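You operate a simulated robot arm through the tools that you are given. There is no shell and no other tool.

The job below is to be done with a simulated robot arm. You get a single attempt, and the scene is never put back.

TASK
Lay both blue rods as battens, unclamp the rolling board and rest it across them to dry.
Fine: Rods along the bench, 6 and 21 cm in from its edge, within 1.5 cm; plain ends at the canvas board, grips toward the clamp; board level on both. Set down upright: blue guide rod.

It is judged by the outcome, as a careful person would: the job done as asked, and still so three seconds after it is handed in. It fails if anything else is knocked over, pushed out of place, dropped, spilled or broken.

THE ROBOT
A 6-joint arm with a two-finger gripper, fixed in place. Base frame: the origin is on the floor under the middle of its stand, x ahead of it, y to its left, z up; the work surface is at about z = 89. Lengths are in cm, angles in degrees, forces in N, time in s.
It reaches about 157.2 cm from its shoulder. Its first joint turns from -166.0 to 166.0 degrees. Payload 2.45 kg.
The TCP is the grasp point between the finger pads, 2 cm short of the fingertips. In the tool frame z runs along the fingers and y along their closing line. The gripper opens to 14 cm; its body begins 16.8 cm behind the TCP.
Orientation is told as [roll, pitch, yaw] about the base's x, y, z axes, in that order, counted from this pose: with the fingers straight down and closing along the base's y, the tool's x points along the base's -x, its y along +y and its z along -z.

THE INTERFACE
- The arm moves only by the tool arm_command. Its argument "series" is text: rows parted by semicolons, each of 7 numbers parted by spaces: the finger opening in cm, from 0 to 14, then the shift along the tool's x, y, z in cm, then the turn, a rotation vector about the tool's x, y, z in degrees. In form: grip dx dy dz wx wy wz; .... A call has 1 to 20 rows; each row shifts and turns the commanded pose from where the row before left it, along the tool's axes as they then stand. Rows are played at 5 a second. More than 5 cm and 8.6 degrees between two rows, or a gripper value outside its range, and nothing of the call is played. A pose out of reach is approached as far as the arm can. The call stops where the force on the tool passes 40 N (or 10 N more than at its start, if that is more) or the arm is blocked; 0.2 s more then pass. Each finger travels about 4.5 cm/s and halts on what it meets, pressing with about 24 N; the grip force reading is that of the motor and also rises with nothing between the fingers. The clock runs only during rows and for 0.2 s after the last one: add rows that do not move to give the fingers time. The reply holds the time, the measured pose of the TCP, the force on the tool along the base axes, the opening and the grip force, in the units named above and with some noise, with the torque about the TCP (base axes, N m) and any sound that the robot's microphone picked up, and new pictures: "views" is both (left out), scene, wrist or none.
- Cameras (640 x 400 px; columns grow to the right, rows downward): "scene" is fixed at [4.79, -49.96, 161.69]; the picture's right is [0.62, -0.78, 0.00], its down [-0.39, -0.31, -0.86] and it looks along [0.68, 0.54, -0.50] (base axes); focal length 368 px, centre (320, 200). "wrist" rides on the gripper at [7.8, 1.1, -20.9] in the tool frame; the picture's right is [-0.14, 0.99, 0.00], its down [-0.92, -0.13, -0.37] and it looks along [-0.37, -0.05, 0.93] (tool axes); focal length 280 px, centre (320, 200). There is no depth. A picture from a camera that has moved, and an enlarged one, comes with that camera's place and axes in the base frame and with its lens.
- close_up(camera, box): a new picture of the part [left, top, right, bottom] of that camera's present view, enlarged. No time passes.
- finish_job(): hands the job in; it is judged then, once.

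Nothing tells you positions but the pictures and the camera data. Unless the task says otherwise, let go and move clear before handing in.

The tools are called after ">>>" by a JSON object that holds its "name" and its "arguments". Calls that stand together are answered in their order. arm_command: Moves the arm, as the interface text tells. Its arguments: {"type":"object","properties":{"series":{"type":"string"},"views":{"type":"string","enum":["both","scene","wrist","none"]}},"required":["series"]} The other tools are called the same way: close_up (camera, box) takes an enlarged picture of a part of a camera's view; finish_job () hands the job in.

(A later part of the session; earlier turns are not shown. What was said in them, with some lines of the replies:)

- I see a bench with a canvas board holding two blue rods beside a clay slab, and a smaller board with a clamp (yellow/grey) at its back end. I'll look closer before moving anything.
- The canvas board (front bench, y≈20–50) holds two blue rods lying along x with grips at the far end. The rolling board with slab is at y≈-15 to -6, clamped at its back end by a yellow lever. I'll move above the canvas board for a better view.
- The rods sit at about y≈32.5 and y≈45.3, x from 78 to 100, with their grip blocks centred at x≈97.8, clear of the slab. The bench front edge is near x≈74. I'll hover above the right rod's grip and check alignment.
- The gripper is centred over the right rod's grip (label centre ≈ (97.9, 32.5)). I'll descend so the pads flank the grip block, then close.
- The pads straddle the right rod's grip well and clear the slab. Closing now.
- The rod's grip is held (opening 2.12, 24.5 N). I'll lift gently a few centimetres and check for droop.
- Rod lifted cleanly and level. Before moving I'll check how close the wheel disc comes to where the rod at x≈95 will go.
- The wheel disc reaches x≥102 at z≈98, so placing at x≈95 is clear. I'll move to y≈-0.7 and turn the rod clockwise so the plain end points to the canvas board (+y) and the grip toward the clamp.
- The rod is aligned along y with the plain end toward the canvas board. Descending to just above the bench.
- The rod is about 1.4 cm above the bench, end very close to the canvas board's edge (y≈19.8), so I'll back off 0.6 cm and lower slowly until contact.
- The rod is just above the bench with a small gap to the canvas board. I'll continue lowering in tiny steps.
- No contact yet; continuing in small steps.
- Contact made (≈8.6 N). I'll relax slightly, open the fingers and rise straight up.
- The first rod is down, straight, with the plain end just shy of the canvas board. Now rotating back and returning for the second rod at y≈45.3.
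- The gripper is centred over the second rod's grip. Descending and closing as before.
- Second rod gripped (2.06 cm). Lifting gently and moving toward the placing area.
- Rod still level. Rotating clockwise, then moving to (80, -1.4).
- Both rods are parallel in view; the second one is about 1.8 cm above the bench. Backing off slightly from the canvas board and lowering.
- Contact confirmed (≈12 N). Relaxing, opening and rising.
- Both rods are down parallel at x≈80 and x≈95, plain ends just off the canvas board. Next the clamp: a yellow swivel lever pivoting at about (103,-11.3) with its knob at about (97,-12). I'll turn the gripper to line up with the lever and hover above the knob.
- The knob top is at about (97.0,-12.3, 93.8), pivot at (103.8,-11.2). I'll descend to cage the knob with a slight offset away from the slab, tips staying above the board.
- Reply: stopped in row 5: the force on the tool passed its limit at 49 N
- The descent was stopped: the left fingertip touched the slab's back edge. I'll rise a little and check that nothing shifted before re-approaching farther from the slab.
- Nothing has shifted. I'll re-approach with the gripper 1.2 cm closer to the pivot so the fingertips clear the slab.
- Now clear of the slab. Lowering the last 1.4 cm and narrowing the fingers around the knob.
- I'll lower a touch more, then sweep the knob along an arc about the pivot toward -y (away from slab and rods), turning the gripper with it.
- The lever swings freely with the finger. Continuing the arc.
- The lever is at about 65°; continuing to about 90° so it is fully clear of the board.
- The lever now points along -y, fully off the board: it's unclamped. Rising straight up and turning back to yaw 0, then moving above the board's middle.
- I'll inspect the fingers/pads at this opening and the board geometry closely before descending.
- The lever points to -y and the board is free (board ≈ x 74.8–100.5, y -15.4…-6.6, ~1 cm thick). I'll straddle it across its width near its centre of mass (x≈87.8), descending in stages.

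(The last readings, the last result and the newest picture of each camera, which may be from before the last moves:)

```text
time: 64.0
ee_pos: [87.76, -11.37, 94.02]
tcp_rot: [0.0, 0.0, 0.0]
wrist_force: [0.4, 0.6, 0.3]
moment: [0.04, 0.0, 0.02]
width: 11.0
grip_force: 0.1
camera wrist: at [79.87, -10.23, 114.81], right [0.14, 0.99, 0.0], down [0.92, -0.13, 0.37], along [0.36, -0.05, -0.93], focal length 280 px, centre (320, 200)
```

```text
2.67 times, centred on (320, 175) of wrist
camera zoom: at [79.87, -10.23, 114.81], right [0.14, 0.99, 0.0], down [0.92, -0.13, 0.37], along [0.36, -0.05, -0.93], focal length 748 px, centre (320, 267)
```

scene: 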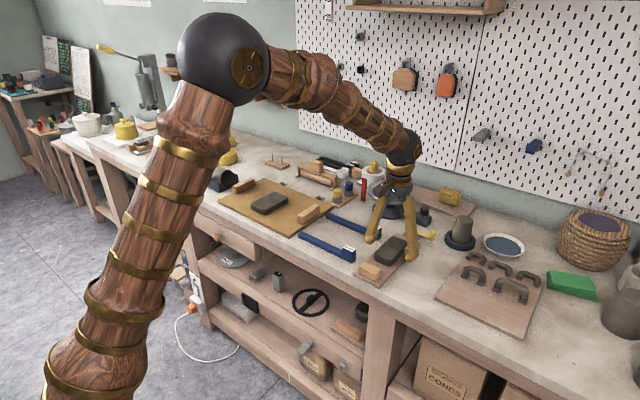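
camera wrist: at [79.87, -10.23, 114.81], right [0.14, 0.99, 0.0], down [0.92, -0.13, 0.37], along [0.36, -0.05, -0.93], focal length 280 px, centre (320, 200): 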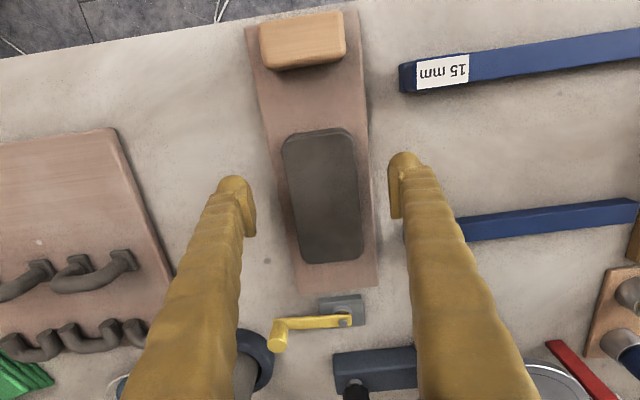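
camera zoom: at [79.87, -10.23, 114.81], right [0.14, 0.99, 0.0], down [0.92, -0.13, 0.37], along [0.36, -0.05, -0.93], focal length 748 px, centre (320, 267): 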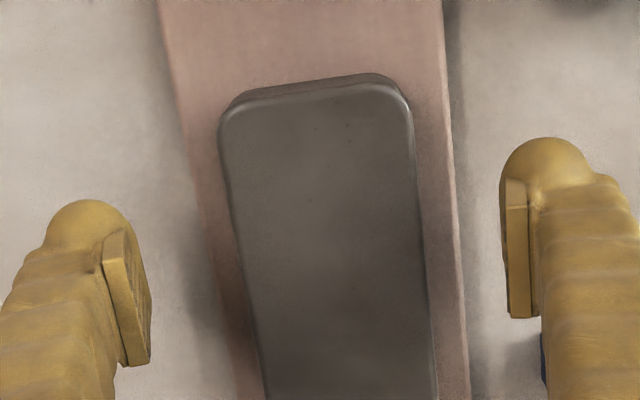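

The fingers straddle the board with clearance on both sides. I'll shift slightly to centre and lower in small steps toward the bench.

>>> {"name": "arm_command", "arguments": {"series": "11 0 0.2 1 0 0 0;11 0 0 0.8 0 0 0;11 0 0 0.5 0 0 0;11 0 0 0 0 0 0;11 0 0 0 0 0 0"}}

>>> {"name": "close_up", "arguments": {"camera": "scene", "box": [350, 200, 450, 262]}}

>>> {"name": "close_up", "arguments": {"camera": "wrist", "box": [200, 100, 440, 250]}}

```text
time: 65.2
ee_pos: [87.62, -11.06, 91.79]
tcp_rot: [-0.1, 0.0, 0.0]
wrist_force: [-0.4, -1.5, 0.4]
moment: [0.01, 0.0, 0.01]
width: 11.01
grip_force: 0.0
camera wrist: at [79.76, -9.95, 112.48], right [0.14, 0.99, 0.0], down [0.92, -0.13, 0.37], along [0.37, -0.05, -0.93], focal length 280 px, centre (320, 200)
```

scene: 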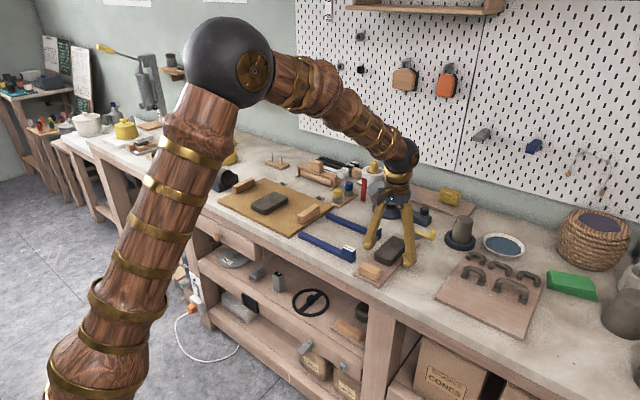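
wrist: 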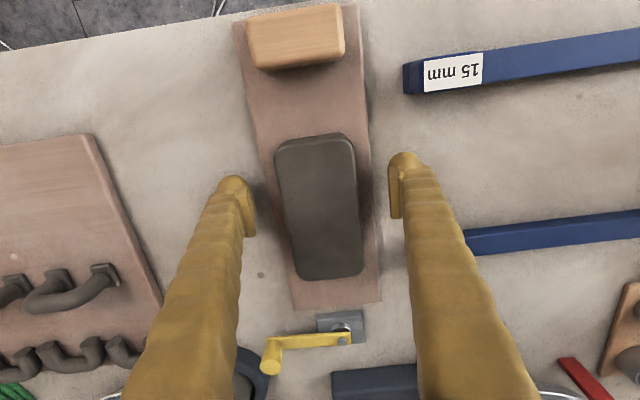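

```text
6.40 times, centred on (400, 231) of scene
camera zoom: at [4.79, -49.96, 161.69], right [0.62, -0.78, 0.0], down [-0.39, -0.31, -0.86], along [0.68, 0.54, -0.5], focal length 2355 px, centre (-192, 2)
```

zoom: 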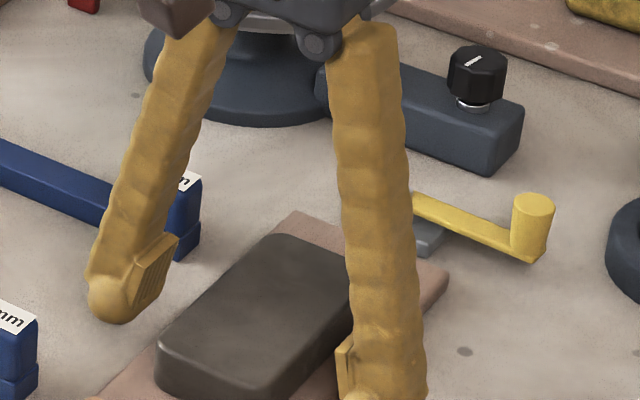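

```text
2.67 times, centred on (320, 175) of wrist
camera zoom: at [79.76, -9.95, 112.48], right [0.14, 0.99, 0.0], down [0.92, -0.13, 0.37], along [0.37, -0.05, -0.93], focal length 748 px, centre (320, 267)
```

zoom: 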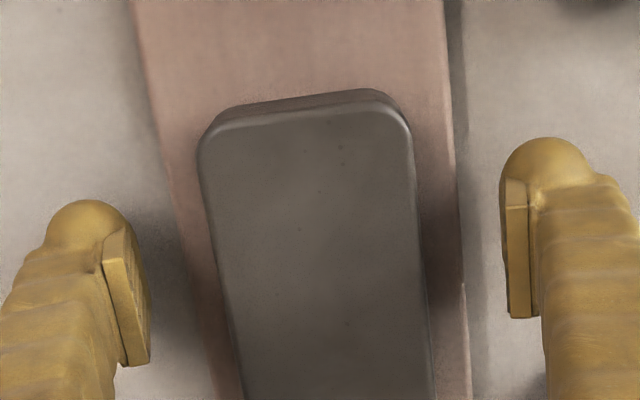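

>>> {"name": "close_up", "arguments": {"camera": "scene", "box": [355, 225, 425, 275]}}

>>> {"name": "arm_command", "arguments": {"series": "11 0 0 0.3 0 0 0;11 0 0 0 0 0 0", "views": "none"}}

```text
8.00 times, centred on (390, 250) of scene
camera zoom: at [4.79, -49.96, 161.69], right [0.62, -0.78, 0.0], down [-0.39, -0.31, -0.86], along [0.68, 0.54, -0.5], focal length 2944 px, centre (-240, -200)
```

zoom: 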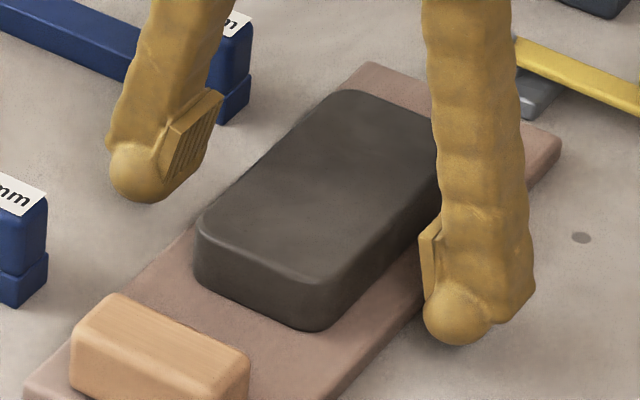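

```text
time: 65.8
ee_pos: [87.62, -10.92, 91.65]
tcp_rot: [-0.1, 0.0, 0.0]
wrist_force: [-0.7, -0.2, 0.3]
moment: [-0.01, -0.02, 0.02]
width: 11.01
grip_force: 0.0
```

>>> {"name": "arm_command", "arguments": {"series": "11 0 0 0.2 0 0 0;11 0 0 0 0 0 0", "views": "none"}}

>>> {"name": "arm_command", "arguments": {"series": "11 0 0 0.15 0 0 0;11 0 0 0 0 0 0", "views": "none"}}

>>> {"name": "close_up", "arguments": {"camera": "scene", "box": [355, 225, 425, 275]}}

```text
time: 66.4
ee_pos: [87.64, -11.02, 91.32]
tcp_rot: [-0.1, 0.0, 0.0]
wrist_force: [-0.1, -0.1, 0.1]
moment: [-0.02, 0.0, 0.0]
width: 10.98
grip_force: 0.0
```

```text
time: 67.0
ee_pos: [87.6, -10.93, 91.22]
tcp_rot: [0.0, -0.1, -0.1]
wrist_force: [0.1, -0.1, 0.6]
moment: [-0.04, -0.03, -0.02]
width: 11.0
grip_force: 0.0
```

```text
8.00 times, centred on (390, 250) of scene
camera zoom: at [4.79, -49.96, 161.69], right [0.62, -0.78, 0.0], down [-0.39, -0.31, -0.86], along [0.68, 0.54, -0.5], focal length 2944 px, centre (-240, -200)
```

zoom: 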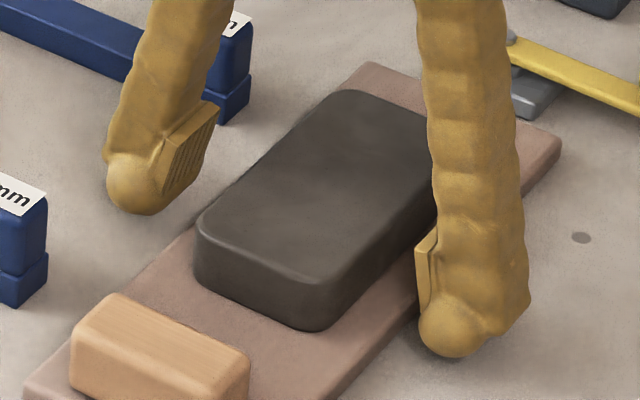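

>>> {"name": "arm_command", "arguments": {"series": "11 0 0 0.15 0 0 0;11 0 0 0 0 0 0", "views": "none"}}

>>> {"name": "arm_command", "arguments": {"series": "11 0 0 0.15 0 0 0;11 0 0 0 0 0 0", "views": "none"}}

```text
time: 67.6
ee_pos: [87.7, -10.9, 90.96]
tcp_rot: [-0.1, -0.1, 0.0]
wrist_force: [0.2, -0.1, 0.3]
moment: [0.0, 0.02, -0.01]
width: 10.98
grip_force: 0.1
```

```text
time: 68.2
ee_pos: [87.72, -10.98, 90.8]
tcp_rot: [0.0, 0.0, 0.1]
wrist_force: [0.3, -0.3, -0.5]
moment: [-0.01, 0.02, -0.02]
width: 11.0
grip_force: 0.0
```

No bench contact yet at z=90.8. The fingers swing, so tips drop slightly as they close; I'll narrow to 9.7 and keep lowering.

>>> {"name": "arm_command", "arguments": {"series": "10.4 0 0 0 0 0 0;9.8 0 0 0 0 0 0;9.7 0 0 0 0 0 0;9.7 0 0 0 0 0 0"}}

>>> {"name": "close_up", "arguments": {"camera": "scene", "box": [355, 225, 425, 275]}}

>>> {"name": "close_up", "arguments": {"camera": "wrist", "box": [200, 100, 440, 250]}}

```text
time: 69.2
ee_pos: [87.6, -10.96, 90.66]
tcp_rot: [-0.1, 0.1, 0.0]
wrist_force: [0.2, -0.2, 0.5]
moment: [0.01, 0.02, -0.06]
width: 9.7
grip_force: 0.2
camera wrist: at [79.78, -9.89, 111.5], right [0.14, 0.99, 0.0], down [0.92, -0.13, 0.37], along [0.37, -0.05, -0.93], focal length 280 px, centre (320, 200)
```

scene: 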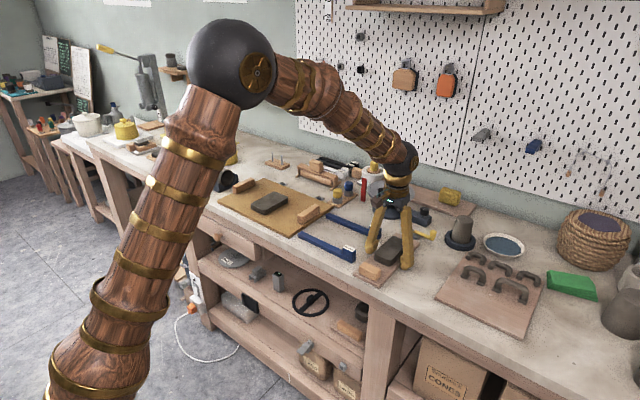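
wrist: 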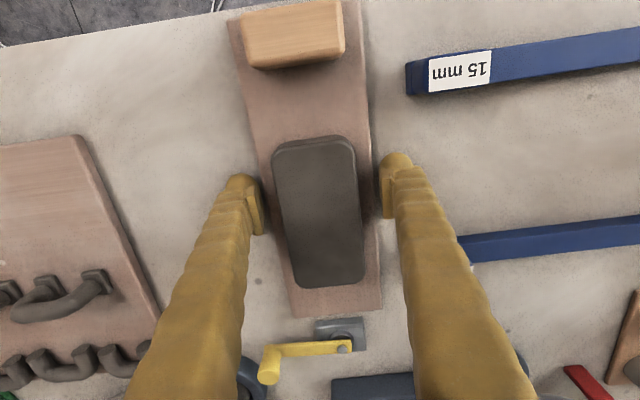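

```text
8.00 times, centred on (390, 250) of scene
camera zoom: at [4.79, -49.96, 161.69], right [0.62, -0.78, 0.0], down [-0.39, -0.31, -0.86], along [0.68, 0.54, -0.5], focal length 2944 px, centre (-240, -200)
```

zoom: 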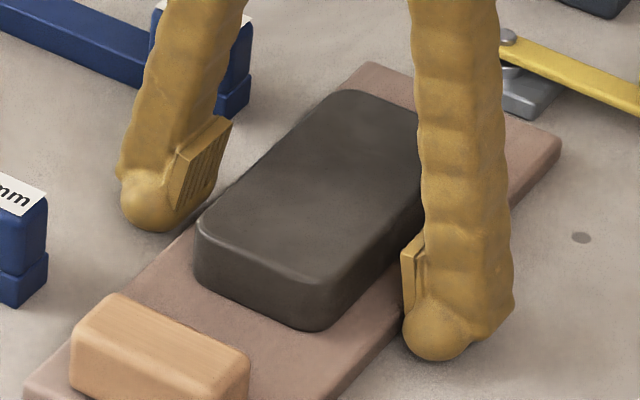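

```text
2.67 times, centred on (320, 175) of wrist
camera zoom: at [79.78, -9.89, 111.5], right [0.14, 0.99, 0.0], down [0.92, -0.13, 0.37], along [0.37, -0.05, -0.93], focal length 748 px, centre (320, 267)
```

zoom: 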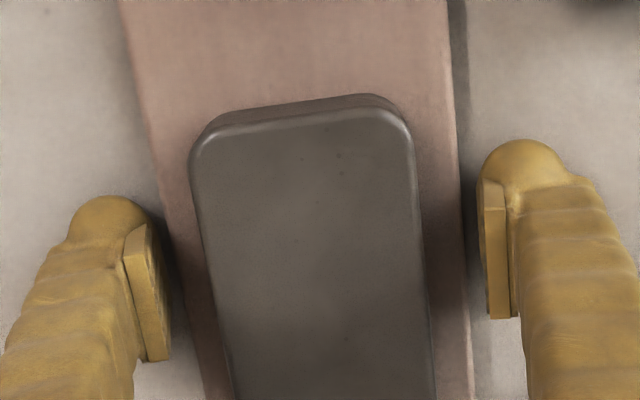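

>>> {"name": "arm_command", "arguments": {"series": "9.7 0 0 0.15 0 0 0;9.7 0 0 0 0 0 0", "views": "none"}}

>>> {"name": "arm_command", "arguments": {"series": "9.7 0 0 0.15 0 0 0;9.7 0 0 0 0 0 0", "views": "none"}}

```text
time: 69.8
ee_pos: [87.67, -10.84, 90.76]
tcp_rot: [-0.1, 0.0, 0.0]
wrist_force: [-0.8, 0.2, -0.2]
moment: [-0.01, -0.04, 0.02]
width: 9.72
grip_force: 0.0
```

```text
time: 70.4
ee_pos: [87.74, -10.88, 90.62]
tcp_rot: [0.0, 0.0, 0.0]
wrist_force: [-12.1, -3.3, 18.0]
moment: [0.87, 0.23, 0.67]
width: 9.76
grip_force: 0.3
```

Fingertips have touched the bench (18 N). Backing off 0.2 cm, then closing on the board's sides.

>>> {"name": "arm_command", "arguments": {"series": "9.7 0 0 -0.2 0 0 0;9.7 0 0 0 0 0 0;9.2 0 0 0 0 0 0;8.8 0 0 0 0 0 0;8.4 0 0 0 0 0 0;8 0 0 0 0 0 0;7 0 0 0 0 0 0;7 0 0 0 0 0 0"}}

>>> {"name": "close_up", "arguments": {"camera": "scene", "box": [355, 225, 425, 275]}}

>>> {"name": "close_up", "arguments": {"camera": "wrist", "box": [200, 100, 440, 250]}}

```text
time: 72.2
ee_pos: [87.78, -10.93, 90.78]
tcp_rot: [-0.1, -0.1, 0.1]
wrist_force: [0.5, -0.5, -0.6]
moment: [-0.01, -0.03, 0.0]
width: 8.91
grip_force: 23.8
camera wrist: at [79.86, -9.93, 111.46], right [0.14, 0.99, 0.0], down [0.92, -0.13, 0.37], along [0.37, -0.05, -0.93], focal length 280 px, centre (320, 200)
```

scene: 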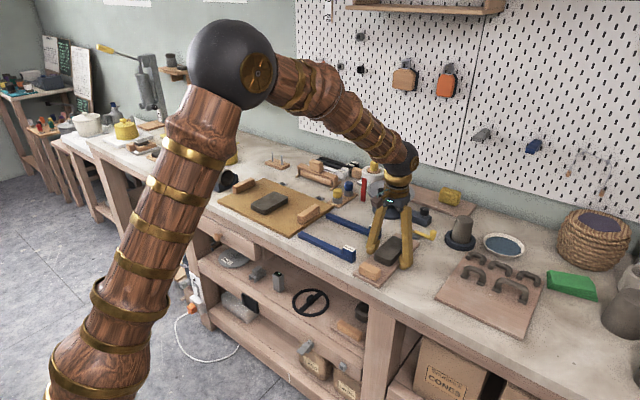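
wrist: 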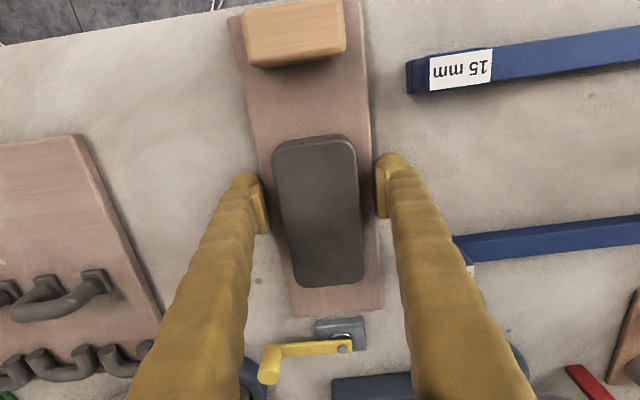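

```text
8.00 times, centred on (390, 250) of scene
camera zoom: at [4.79, -49.96, 161.69], right [0.62, -0.78, 0.0], down [-0.39, -0.31, -0.86], along [0.68, 0.54, -0.5], focal length 2944 px, centre (-240, -200)
```

zoom: 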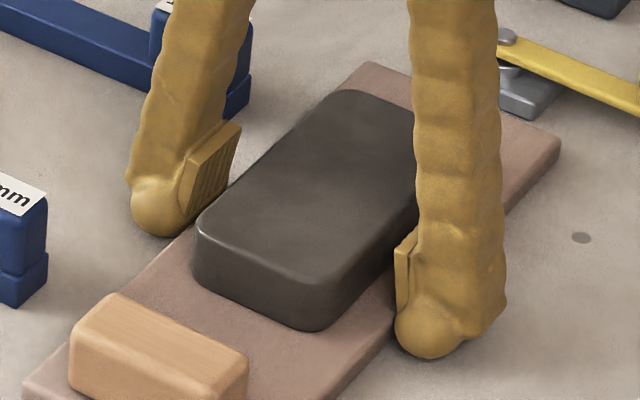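

```text
2.67 times, centred on (320, 175) of wrist
camera zoom: at [79.86, -9.93, 111.46], right [0.14, 0.99, 0.0], down [0.92, -0.13, 0.37], along [0.37, -0.05, -0.93], focal length 748 px, centre (320, 267)
```

zoom: 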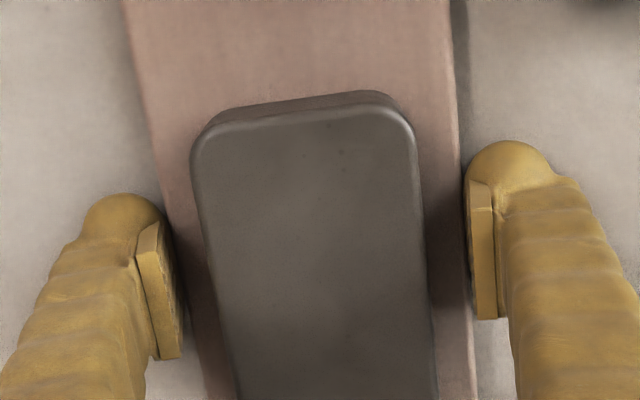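

The board is pinched at 8.9 cm with ~24 N. Test lift by 0.5 cm to see whether the weight comes up.

>>> {"name": "arm_command", "arguments": {"series": "6 0 0 -0.2 0 0 0;6 0 0 -0.3 0 0 0;6 0 0 0 0 0 0;6 0 0 0 0 0 0"}}

>>> {"name": "close_up", "arguments": {"camera": "scene", "box": [340, 220, 440, 290]}}

```text
time: 73.2
ee_pos: [87.66, -11.06, 91.27]
tcp_rot: [-0.1, 0.0, 0.0]
wrist_force: [-0.1, -0.1, -5.0]
moment: [0.01, 0.03, 0.0]
width: 8.89
grip_force: 23.6
camera wrist: at [79.77, -9.92, 111.98], right [0.14, 0.99, 0.0], down [0.92, -0.13, 0.37], along [0.37, -0.05, -0.93], focal length 280 px, centre (320, 200)
```

scene: 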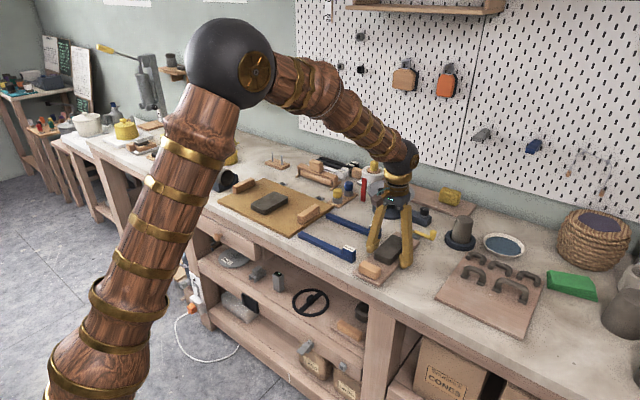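
wrist: 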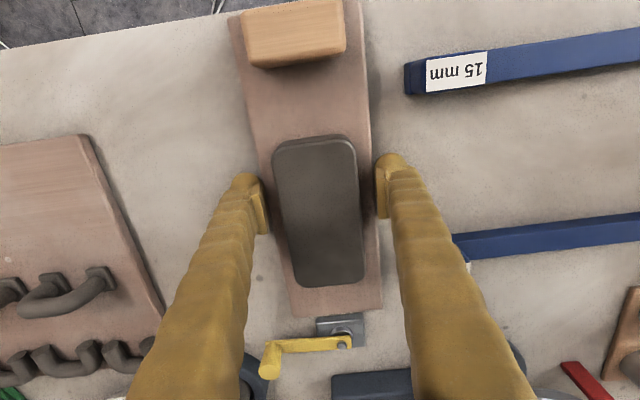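

```text
5.71 times, centred on (390, 255) of scene
camera zoom: at [4.79, -49.96, 161.69], right [0.62, -0.78, 0.0], down [-0.39, -0.31, -0.86], along [0.68, 0.54, -0.5], focal length 2103 px, centre (-80, -114)
```

zoom: 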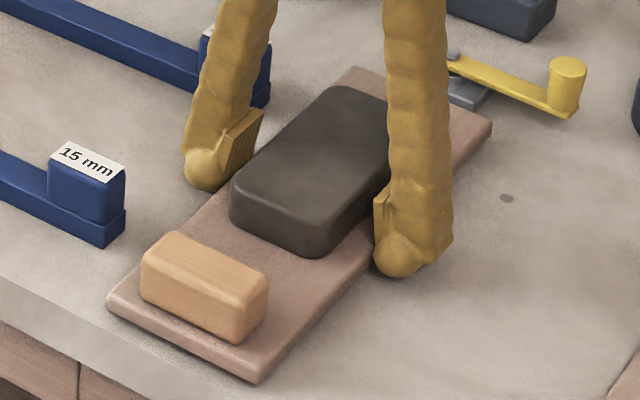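

The weight (~5 N) is carried and balanced. Lifting slowly further.

>>> {"name": "arm_command", "arguments": {"series": "6 0 0 -0.5 0 0 0;6 0 0 -0.7 0 0 0;6 0 0 -0.8 0 0 0;6 0 0 0 0 0 0"}}

>>> {"name": "close_up", "arguments": {"camera": "scene", "box": [340, 220, 440, 290]}}

```text
time: 74.2
ee_pos: [87.79, -10.88, 93.44]
tcp_rot: [-0.1, 0.0, -0.1]
wrist_force: [-0.9, 0.1, -5.6]
moment: [0.0, 0.0, -0.01]
width: 8.9
grip_force: 24.1
camera wrist: at [79.87, -9.8, 114.1], right [0.14, 0.99, 0.0], down [0.92, -0.13, 0.37], along [0.36, -0.05, -0.93], focal length 280 px, centre (320, 200)
```

scene: 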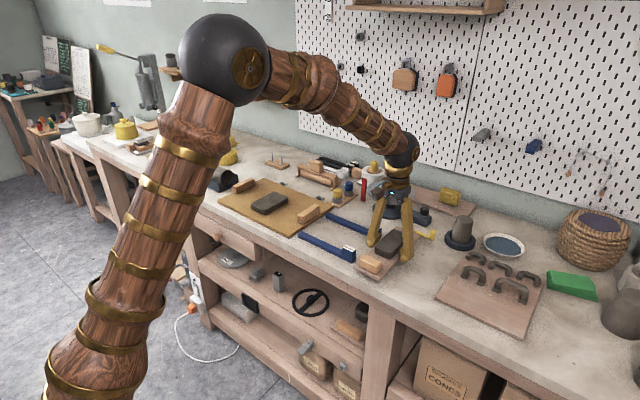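
wrist: 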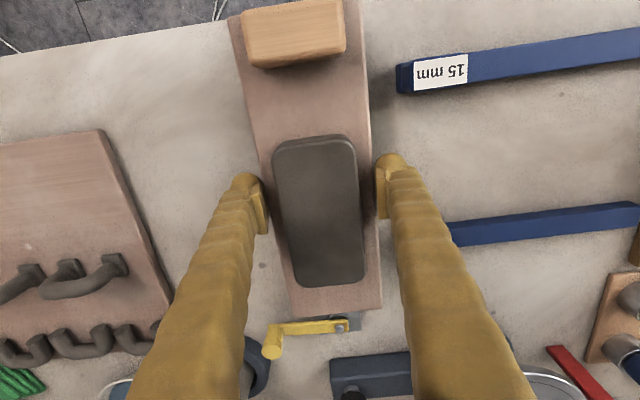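

```text
5.71 times, centred on (390, 255) of scene
camera zoom: at [4.79, -49.96, 161.69], right [0.62, -0.78, 0.0], down [-0.39, -0.31, -0.86], along [0.68, 0.54, -0.5], focal length 2103 px, centre (-80, -114)
```

zoom: 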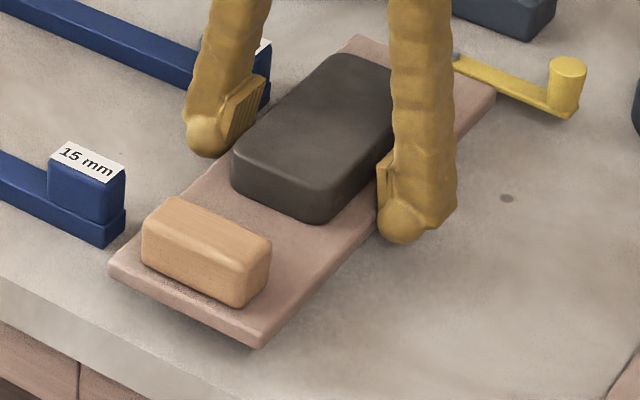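

The board comes up level and stable. I'll lift it above the rod grips and carry it gently to +y, staying clear of the wheel disc.

>>> {"name": "arm_command", "arguments": {"series": "6 0 0 -0.8 0 0 0;6 0 0 -1.2 0 0 0;6 0 0 -1.2 0 0 0;6 0 0 -1.2 0 0 0;6 0.2 0 -0.6 0 0 0;6 0.2 0.5 0 0 0 0;6 0.2 1 0 0 0 0;6 0 1.5 0 0 0 0;6 0 1.8 0 0 0 0;6 0 1.8 0 0 0 0;6 0 1.8 0 0 0 0;6 0 1.5 0 0 0 0;6 0 1 0 0 0 0;6 0 0 0 0 0 0"}}

>>> {"name": "close_up", "arguments": {"camera": "scene", "box": [320, 190, 440, 270]}}

```text
time: 77.2
ee_pos: [87.14, -0.12, 98.28]
tcp_rot: [0.0, -0.1, 0.0]
wrist_force: [0.9, -0.2, -4.8]
moment: [0.01, 0.03, 0.02]
width: 8.88
grip_force: 23.6
camera wrist: at [79.25, 0.93, 118.9], right [0.14, 0.99, 0.0], down [0.92, -0.13, 0.37], along [0.37, -0.05, -0.93], focal length 280 px, centre (320, 200)
```

scene: 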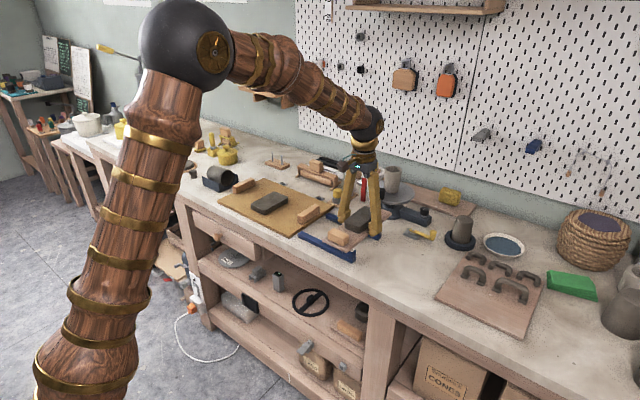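
wrist: 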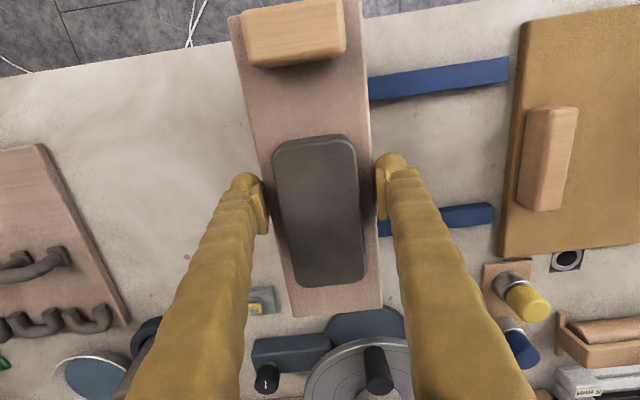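

```text
5.00 times, centred on (380, 230) of scene
camera zoom: at [4.79, -49.96, 161.69], right [0.62, -0.78, 0.0], down [-0.39, -0.31, -0.86], along [0.68, 0.54, -0.5], focal length 1840 px, centre (20, 50)
```

zoom: 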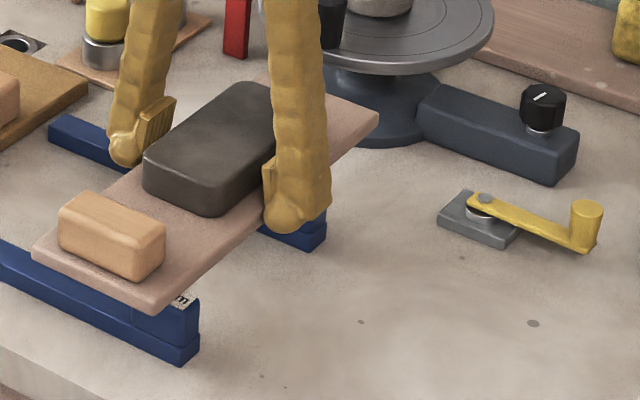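

Still level. Continuing to the middle of the bars (y≈9.3).

>>> {"name": "arm_command", "arguments": {"series": "6 0 0.8 0 0 0 0;6 0 1.5 0 0 0 0;6 0 1.8 0 0 0 0;6 -0.1 1.8 0 0 0 0;6 -0.1 1.5 0 0 0 0;6 -0.1 1.2 0 0 0 0;6 0 0.8 0 0 0 0;6 0 0 0 0 0 0"}}

>>> {"name": "close_up", "arguments": {"camera": "scene", "box": [280, 180, 400, 260]}}

>>> {"name": "close_up", "arguments": {"camera": "wrist", "box": [200, 0, 540, 250]}}

```text
time: 79.0
ee_pos: [87.41, 9.43, 98.18]
tcp_rot: [0.0, 0.0, 0.0]
wrist_force: [-0.3, -0.4, -4.6]
moment: [0.02, 0.02, -0.03]
width: 8.9
grip_force: 24.4
camera wrist: at [79.55, 10.47, 118.9], right [0.14, 0.99, 0.0], down [0.92, -0.13, 0.37], along [0.36, -0.05, -0.93], focal length 280 px, centre (320, 200)
```

scene: 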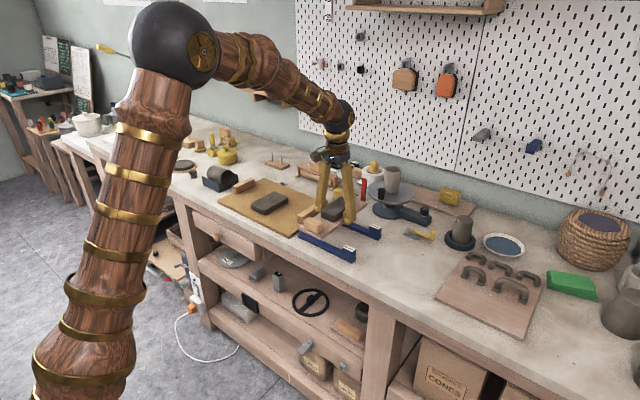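
wrist: 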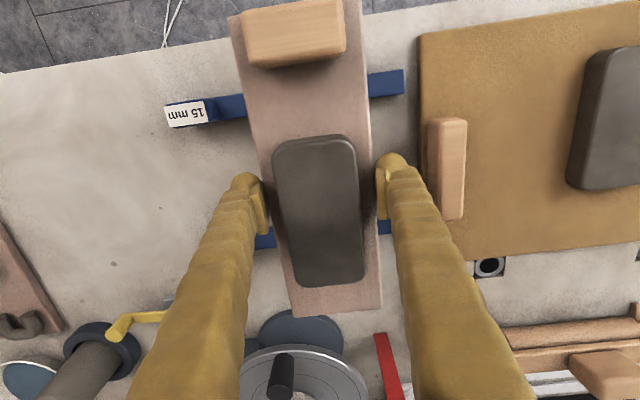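

```text
5.00 times, centred on (340, 220) of scene
camera zoom: at [4.79, -49.96, 161.69], right [0.62, -0.78, 0.0], down [-0.39, -0.31, -0.86], along [0.68, 0.54, -0.5], focal length 1840 px, centre (220, 100)
```

zoom: 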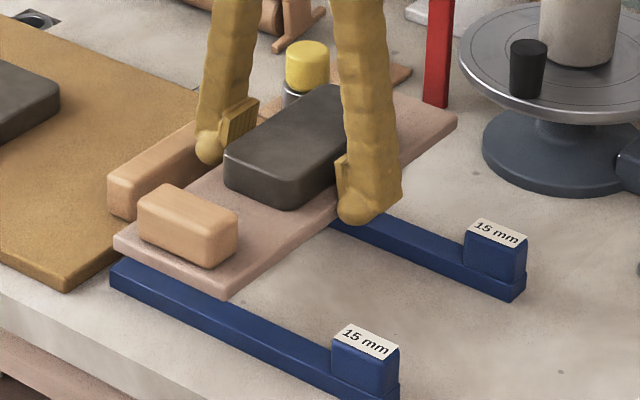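

```text
1.60 times, centred on (370, 125) of wrist
camera zoom: at [79.55, 10.47, 118.9], right [0.14, 0.99, 0.0], down [0.92, -0.13, 0.37], along [0.36, -0.05, -0.93], focal length 449 px, centre (240, 320)
```

zoom: 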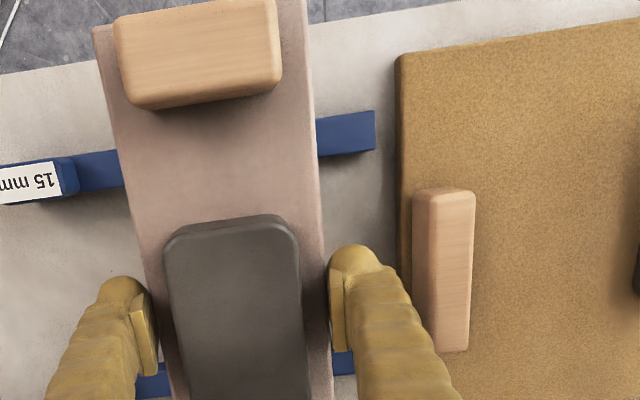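

Good clearance on all sides. Lowering the board toward the rods.

>>> {"name": "arm_command", "arguments": {"series": "6 0 -0.6 0.6 0 0 0;6 0 0 1.2 0 0 0;6 0 0 1.2 0 0 0;6 0 0 1 0 0 0;6 0 0 0.6 0 0 0;6 0 0 0 0 0 0;6 0 0 0 0 0 0"}}

>>> {"name": "close_up", "arguments": {"camera": "scene", "box": [280, 180, 400, 260]}}

```text
time: 80.6
ee_pos: [87.51, 8.73, 93.7]
tcp_rot: [-0.1, 0.0, 0.0]
wrist_force: [-0.3, -0.4, -4.8]
moment: [0.0, 0.03, 0.0]
width: 8.89
grip_force: 24.0
camera wrist: at [79.52, 9.71, 114.36], right [0.14, 0.99, 0.0], down [0.92, -0.13, 0.37], along [0.37, -0.05, -0.93], focal length 280 px, centre (320, 200)
```

scene: 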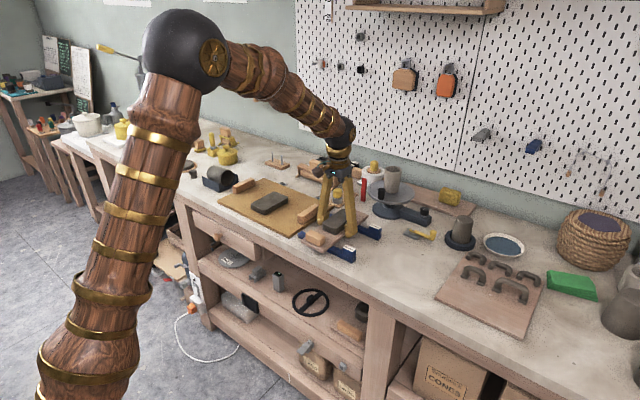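
wrist: 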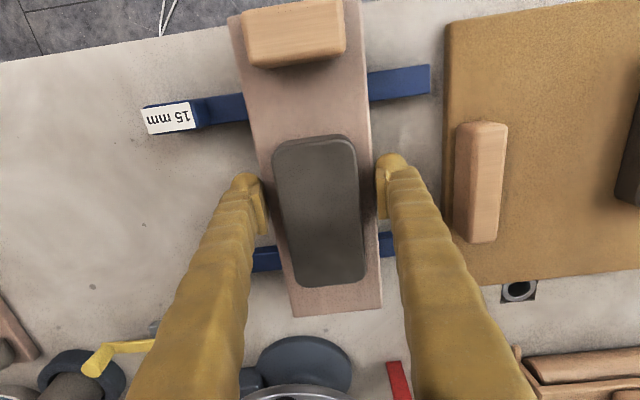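

```text
5.00 times, centred on (340, 220) of scene
camera zoom: at [4.79, -49.96, 161.69], right [0.62, -0.78, 0.0], down [-0.39, -0.31, -0.86], along [0.68, 0.54, -0.5], focal length 1840 px, centre (220, 100)
```

zoom: 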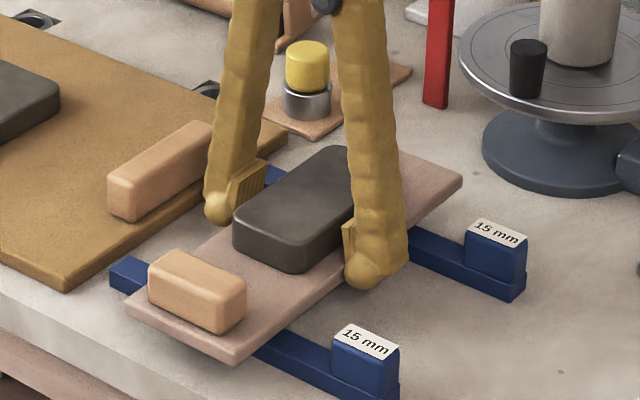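

>>> {"name": "arm_command", "arguments": {"series": "6 0 0 0.4 0 0 0;6 0 0 0.3 0 0 0;6 0 0 0.2 0 0 0;6 0 0 0 0 0 0", "views": "none"}}

>>> {"name": "arm_command", "arguments": {"series": "6 0 0 0.15 0 0 0;6 0 0 0 0 0 0;6 0 0 0 0 0 0", "views": "none"}}

```text
time: 81.6
ee_pos: [87.43, 8.59, 92.83]
tcp_rot: [-0.1, 0.0, 0.0]
wrist_force: [-0.1, 0.2, -4.5]
moment: [0.03, 0.03, 0.02]
width: 8.9
grip_force: 24.1
```

```text
time: 82.4
ee_pos: [87.45, 8.78, 92.54]
tcp_rot: [0.0, 0.0, 0.0]
wrist_force: [0.0, 0.0, -4.7]
moment: [0.01, 0.02, -0.01]
width: 8.9
grip_force: 23.8
```

>>> {"name": "arm_command", "arguments": {"series": "6 0 0 0.1 0 0 0;6 0 0 0 0 0 0;6 0 0 0 0 0 0", "views": "none"}}

>>> {"name": "arm_command", "arguments": {"series": "6 0 0 0.1 0 0 0;6 0 0 0 0 0 0;6 0 0 0 0 0 0", "views": "none"}}

>>> {"name": "close_up", "arguments": {"camera": "scene", "box": [290, 210, 390, 265]}}

```text
time: 83.2
ee_pos: [87.53, 8.67, 92.49]
tcp_rot: [-0.1, 0.0, 0.1]
wrist_force: [0.1, 0.4, -3.6]
moment: [0.01, 0.04, 0.04]
width: 8.91
grip_force: 24.0
```

```text
time: 84.0
ee_pos: [87.5, 8.72, 92.55]
tcp_rot: [0.0, 0.1, 0.0]
wrist_force: [0.8, -0.8, -4.6]
moment: [0.02, 0.03, 0.0]
width: 8.9
grip_force: 24.3
```

```text
6.40 times, centred on (340, 238) of scene
camera zoom: at [4.79, -49.96, 161.69], right [0.62, -0.78, 0.0], down [-0.39, -0.31, -0.86], along [0.68, 0.54, -0.5], focal length 2355 px, centre (192, -40)
```

zoom: 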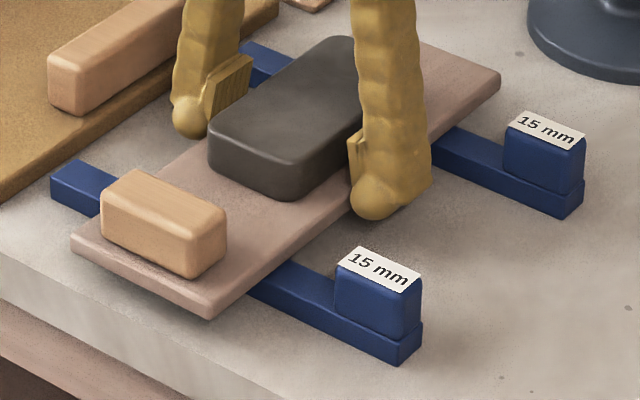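

>>> {"name": "arm_command", "arguments": {"series": "6 0 0 0.1 0 0 0;6 0 0 0 0 0 0;6 0 0 0 0 0 0", "views": "none"}}

>>> {"name": "arm_command", "arguments": {"series": "6 0 0 0.1 0 0 0;6 0 0 0 0 0 0;6 0 0 0 0 0 0", "views": "none"}}

```text
time: 84.8
ee_pos: [87.48, 8.6, 92.36]
tcp_rot: [-0.1, 0.0, 0.0]
wrist_force: [-0.1, 0.1, -4.3]
moment: [0.0, 0.07, 0.0]
width: 8.9
grip_force: 24.0
```

```text
time: 85.6
ee_pos: [87.47, 8.64, 92.35]
tcp_rot: [-0.1, 0.0, 0.0]
wrist_force: [-1.3, -2.9, 13.2]
moment: [-0.03, 0.03, -0.01]
width: 8.93
grip_force: 23.8
```

The board is resting on both rods. Relaxing slightly and opening the fingers gently.

>>> {"name": "arm_command", "arguments": {"series": "6 0 0 -0.1 0 0 0;6 0 0 0 0 0 0;8.4 0 0 0 0 0 0;9 0 0 0 0 0 0;9.6 0 0 0 0 0 0;10.2 0 0 0 0 0 0;10.8 0 0 0 0 0 0;10.8 0 0 0 0 0 0"}}

>>> {"name": "close_up", "arguments": {"camera": "scene", "box": [280, 190, 400, 265]}}

>>> {"name": "close_up", "arguments": {"camera": "wrist", "box": [200, 100, 480, 275]}}

```text
time: 87.4
ee_pos: [87.47, 8.73, 92.34]
tcp_rot: [-0.1, 0.0, -0.1]
wrist_force: [-0.3, 0.1, -0.5]
moment: [0.02, -0.02, 0.0]
width: 10.79
grip_force: 0.1
camera wrist: at [79.53, 9.83, 113.01], right [0.14, 0.99, 0.0], down [0.92, -0.13, 0.37], along [0.37, -0.05, -0.93], focal length 280 px, centre (320, 200)
```

scene: 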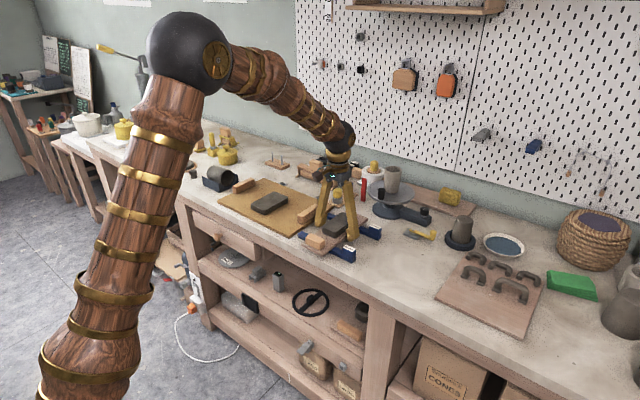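
wrist: 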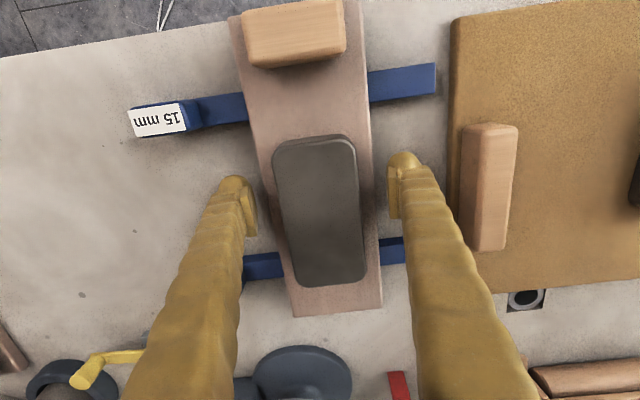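

```text
5.33 times, centred on (340, 228) of scene
camera zoom: at [4.79, -49.96, 161.69], right [0.62, -0.78, 0.0], down [-0.39, -0.31, -0.86], along [0.68, 0.54, -0.5], focal length 1963 px, centre (213, 53)
```

zoom: 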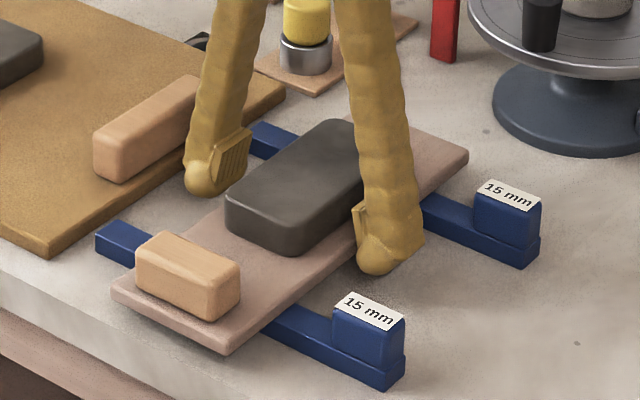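

```text
2.29 times, centred on (340, 188) of wrist
camera zoom: at [79.53, 9.83, 113.01], right [0.14, 0.99, 0.0], down [0.92, -0.13, 0.37], along [0.37, -0.05, -0.93], focal length 641 px, centre (274, 229)
```

zoom: 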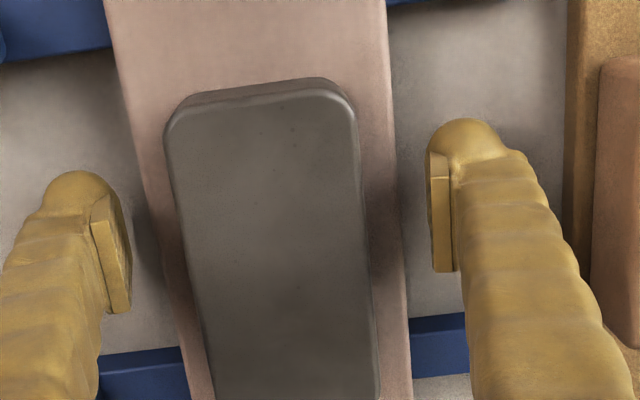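

The board sits level on both rods. Rising straight up and clear.

>>> {"name": "arm_command", "arguments": {"series": "10.8 0 0 -1 0 0 0;10.8 0 0 -3 0 0 0;10.8 0 0 -4 0 0 0;10.8 0 0 -4 0 0 0;10.8 0 0 -4 0 0 0;10.8 0 0 -4 0 0 0;10.8 0 0 -4 0 0 0;10.8 0 0 0 0 0 0;10.8 0 0 0 0 0 0"}}

>>> {"name": "close_up", "arguments": {"camera": "scene", "box": [280, 190, 400, 265]}}

>>> {"name": "close_up", "arguments": {"camera": "wrist", "box": [200, 40, 480, 215]}}

```text
time: 89.4
ee_pos: [87.42, 8.74, 116.19]
tcp_rot: [-0.1, 0.0, 0.0]
wrist_force: [0.2, 0.6, 0.3]
moment: [0.0, 0.02, 0.0]
width: 10.79
grip_force: 0.0
camera wrist: at [79.38, 9.78, 136.91], right [0.14, 0.99, 0.0], down [0.92, -0.13, 0.37], along [0.37, -0.05, -0.93], focal length 280 px, centre (320, 200)
```

scene: 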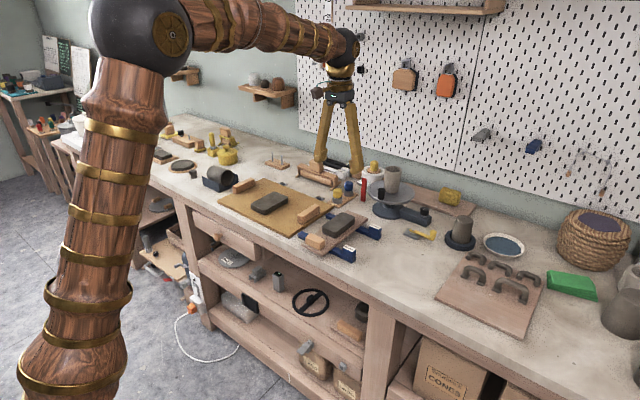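
wrist: 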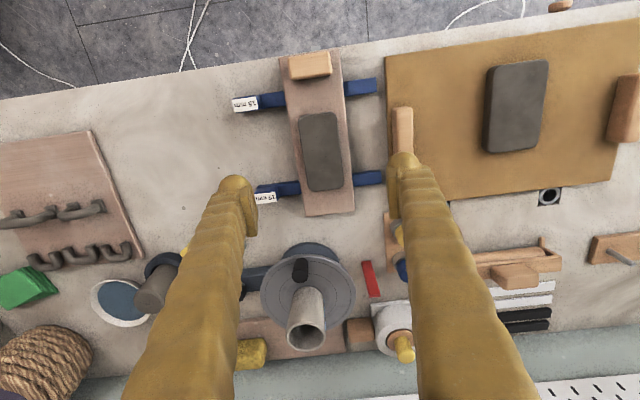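

```text
5.33 times, centred on (340, 228) of scene
camera zoom: at [4.79, -49.96, 161.69], right [0.62, -0.78, 0.0], down [-0.39, -0.31, -0.86], along [0.68, 0.54, -0.5], focal length 1963 px, centre (213, 53)
```

zoom: 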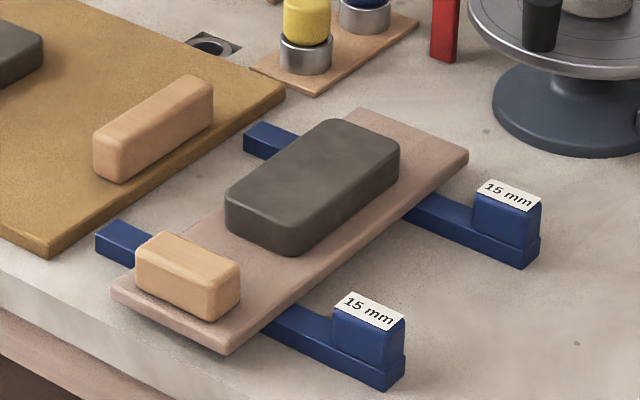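

```text
2.29 times, centred on (340, 128) of wrist
camera zoom: at [79.38, 9.78, 136.91], right [0.14, 0.99, 0.0], down [0.92, -0.13, 0.37], along [0.37, -0.05, -0.93], focal length 641 px, centre (274, 366)
```

zoom: 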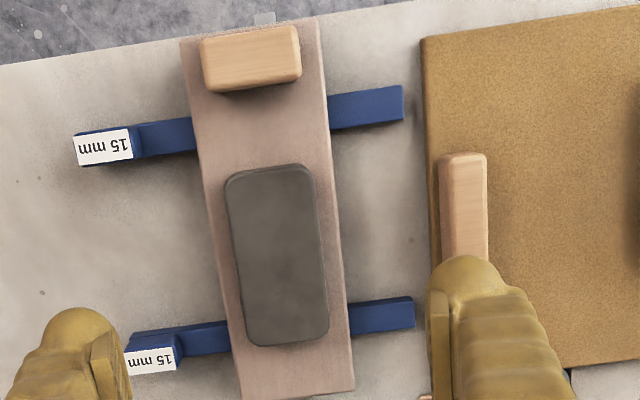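

Both rods measure about 6.1 and 20.8 cm in from the edge, plain ends by the canvas board and grips toward the clamp. The board lies level across both bars, the lever is swung clear, and the arm is well above. Handing in.

>>> {"name": "finish_job", "arguments": {}}

```text
The job is handed in.
```

The job is done and handed in: the rolling board is unclamped and resting level across both blue rods.

- **Rods:** they run along the bench, right way up, about 6.1 cm and 20.8 cm in from its edge by the camera pictures. The plain ends stop about 1 cm short of the canvas board, and the grips point toward the clamp.
- **Clamp:** I swung the yellow lever sideways until it was fully clear of the board, and left it there.
- **Board:** its clay slab and wooden block are still in place on it.

One thing went wrong on the way. While I was lining up on the clamp, a fingertip pressed against the back edge of the slab on the rolling board, and the arm stopped at 49 N. I compared pictures from before and after, and the slab had not shifted. I saw no mark, but I can't rule out a small dent in the clay.

I saw nothing else knocked over or moved, and the arm was well clear above the bench when I handed in.
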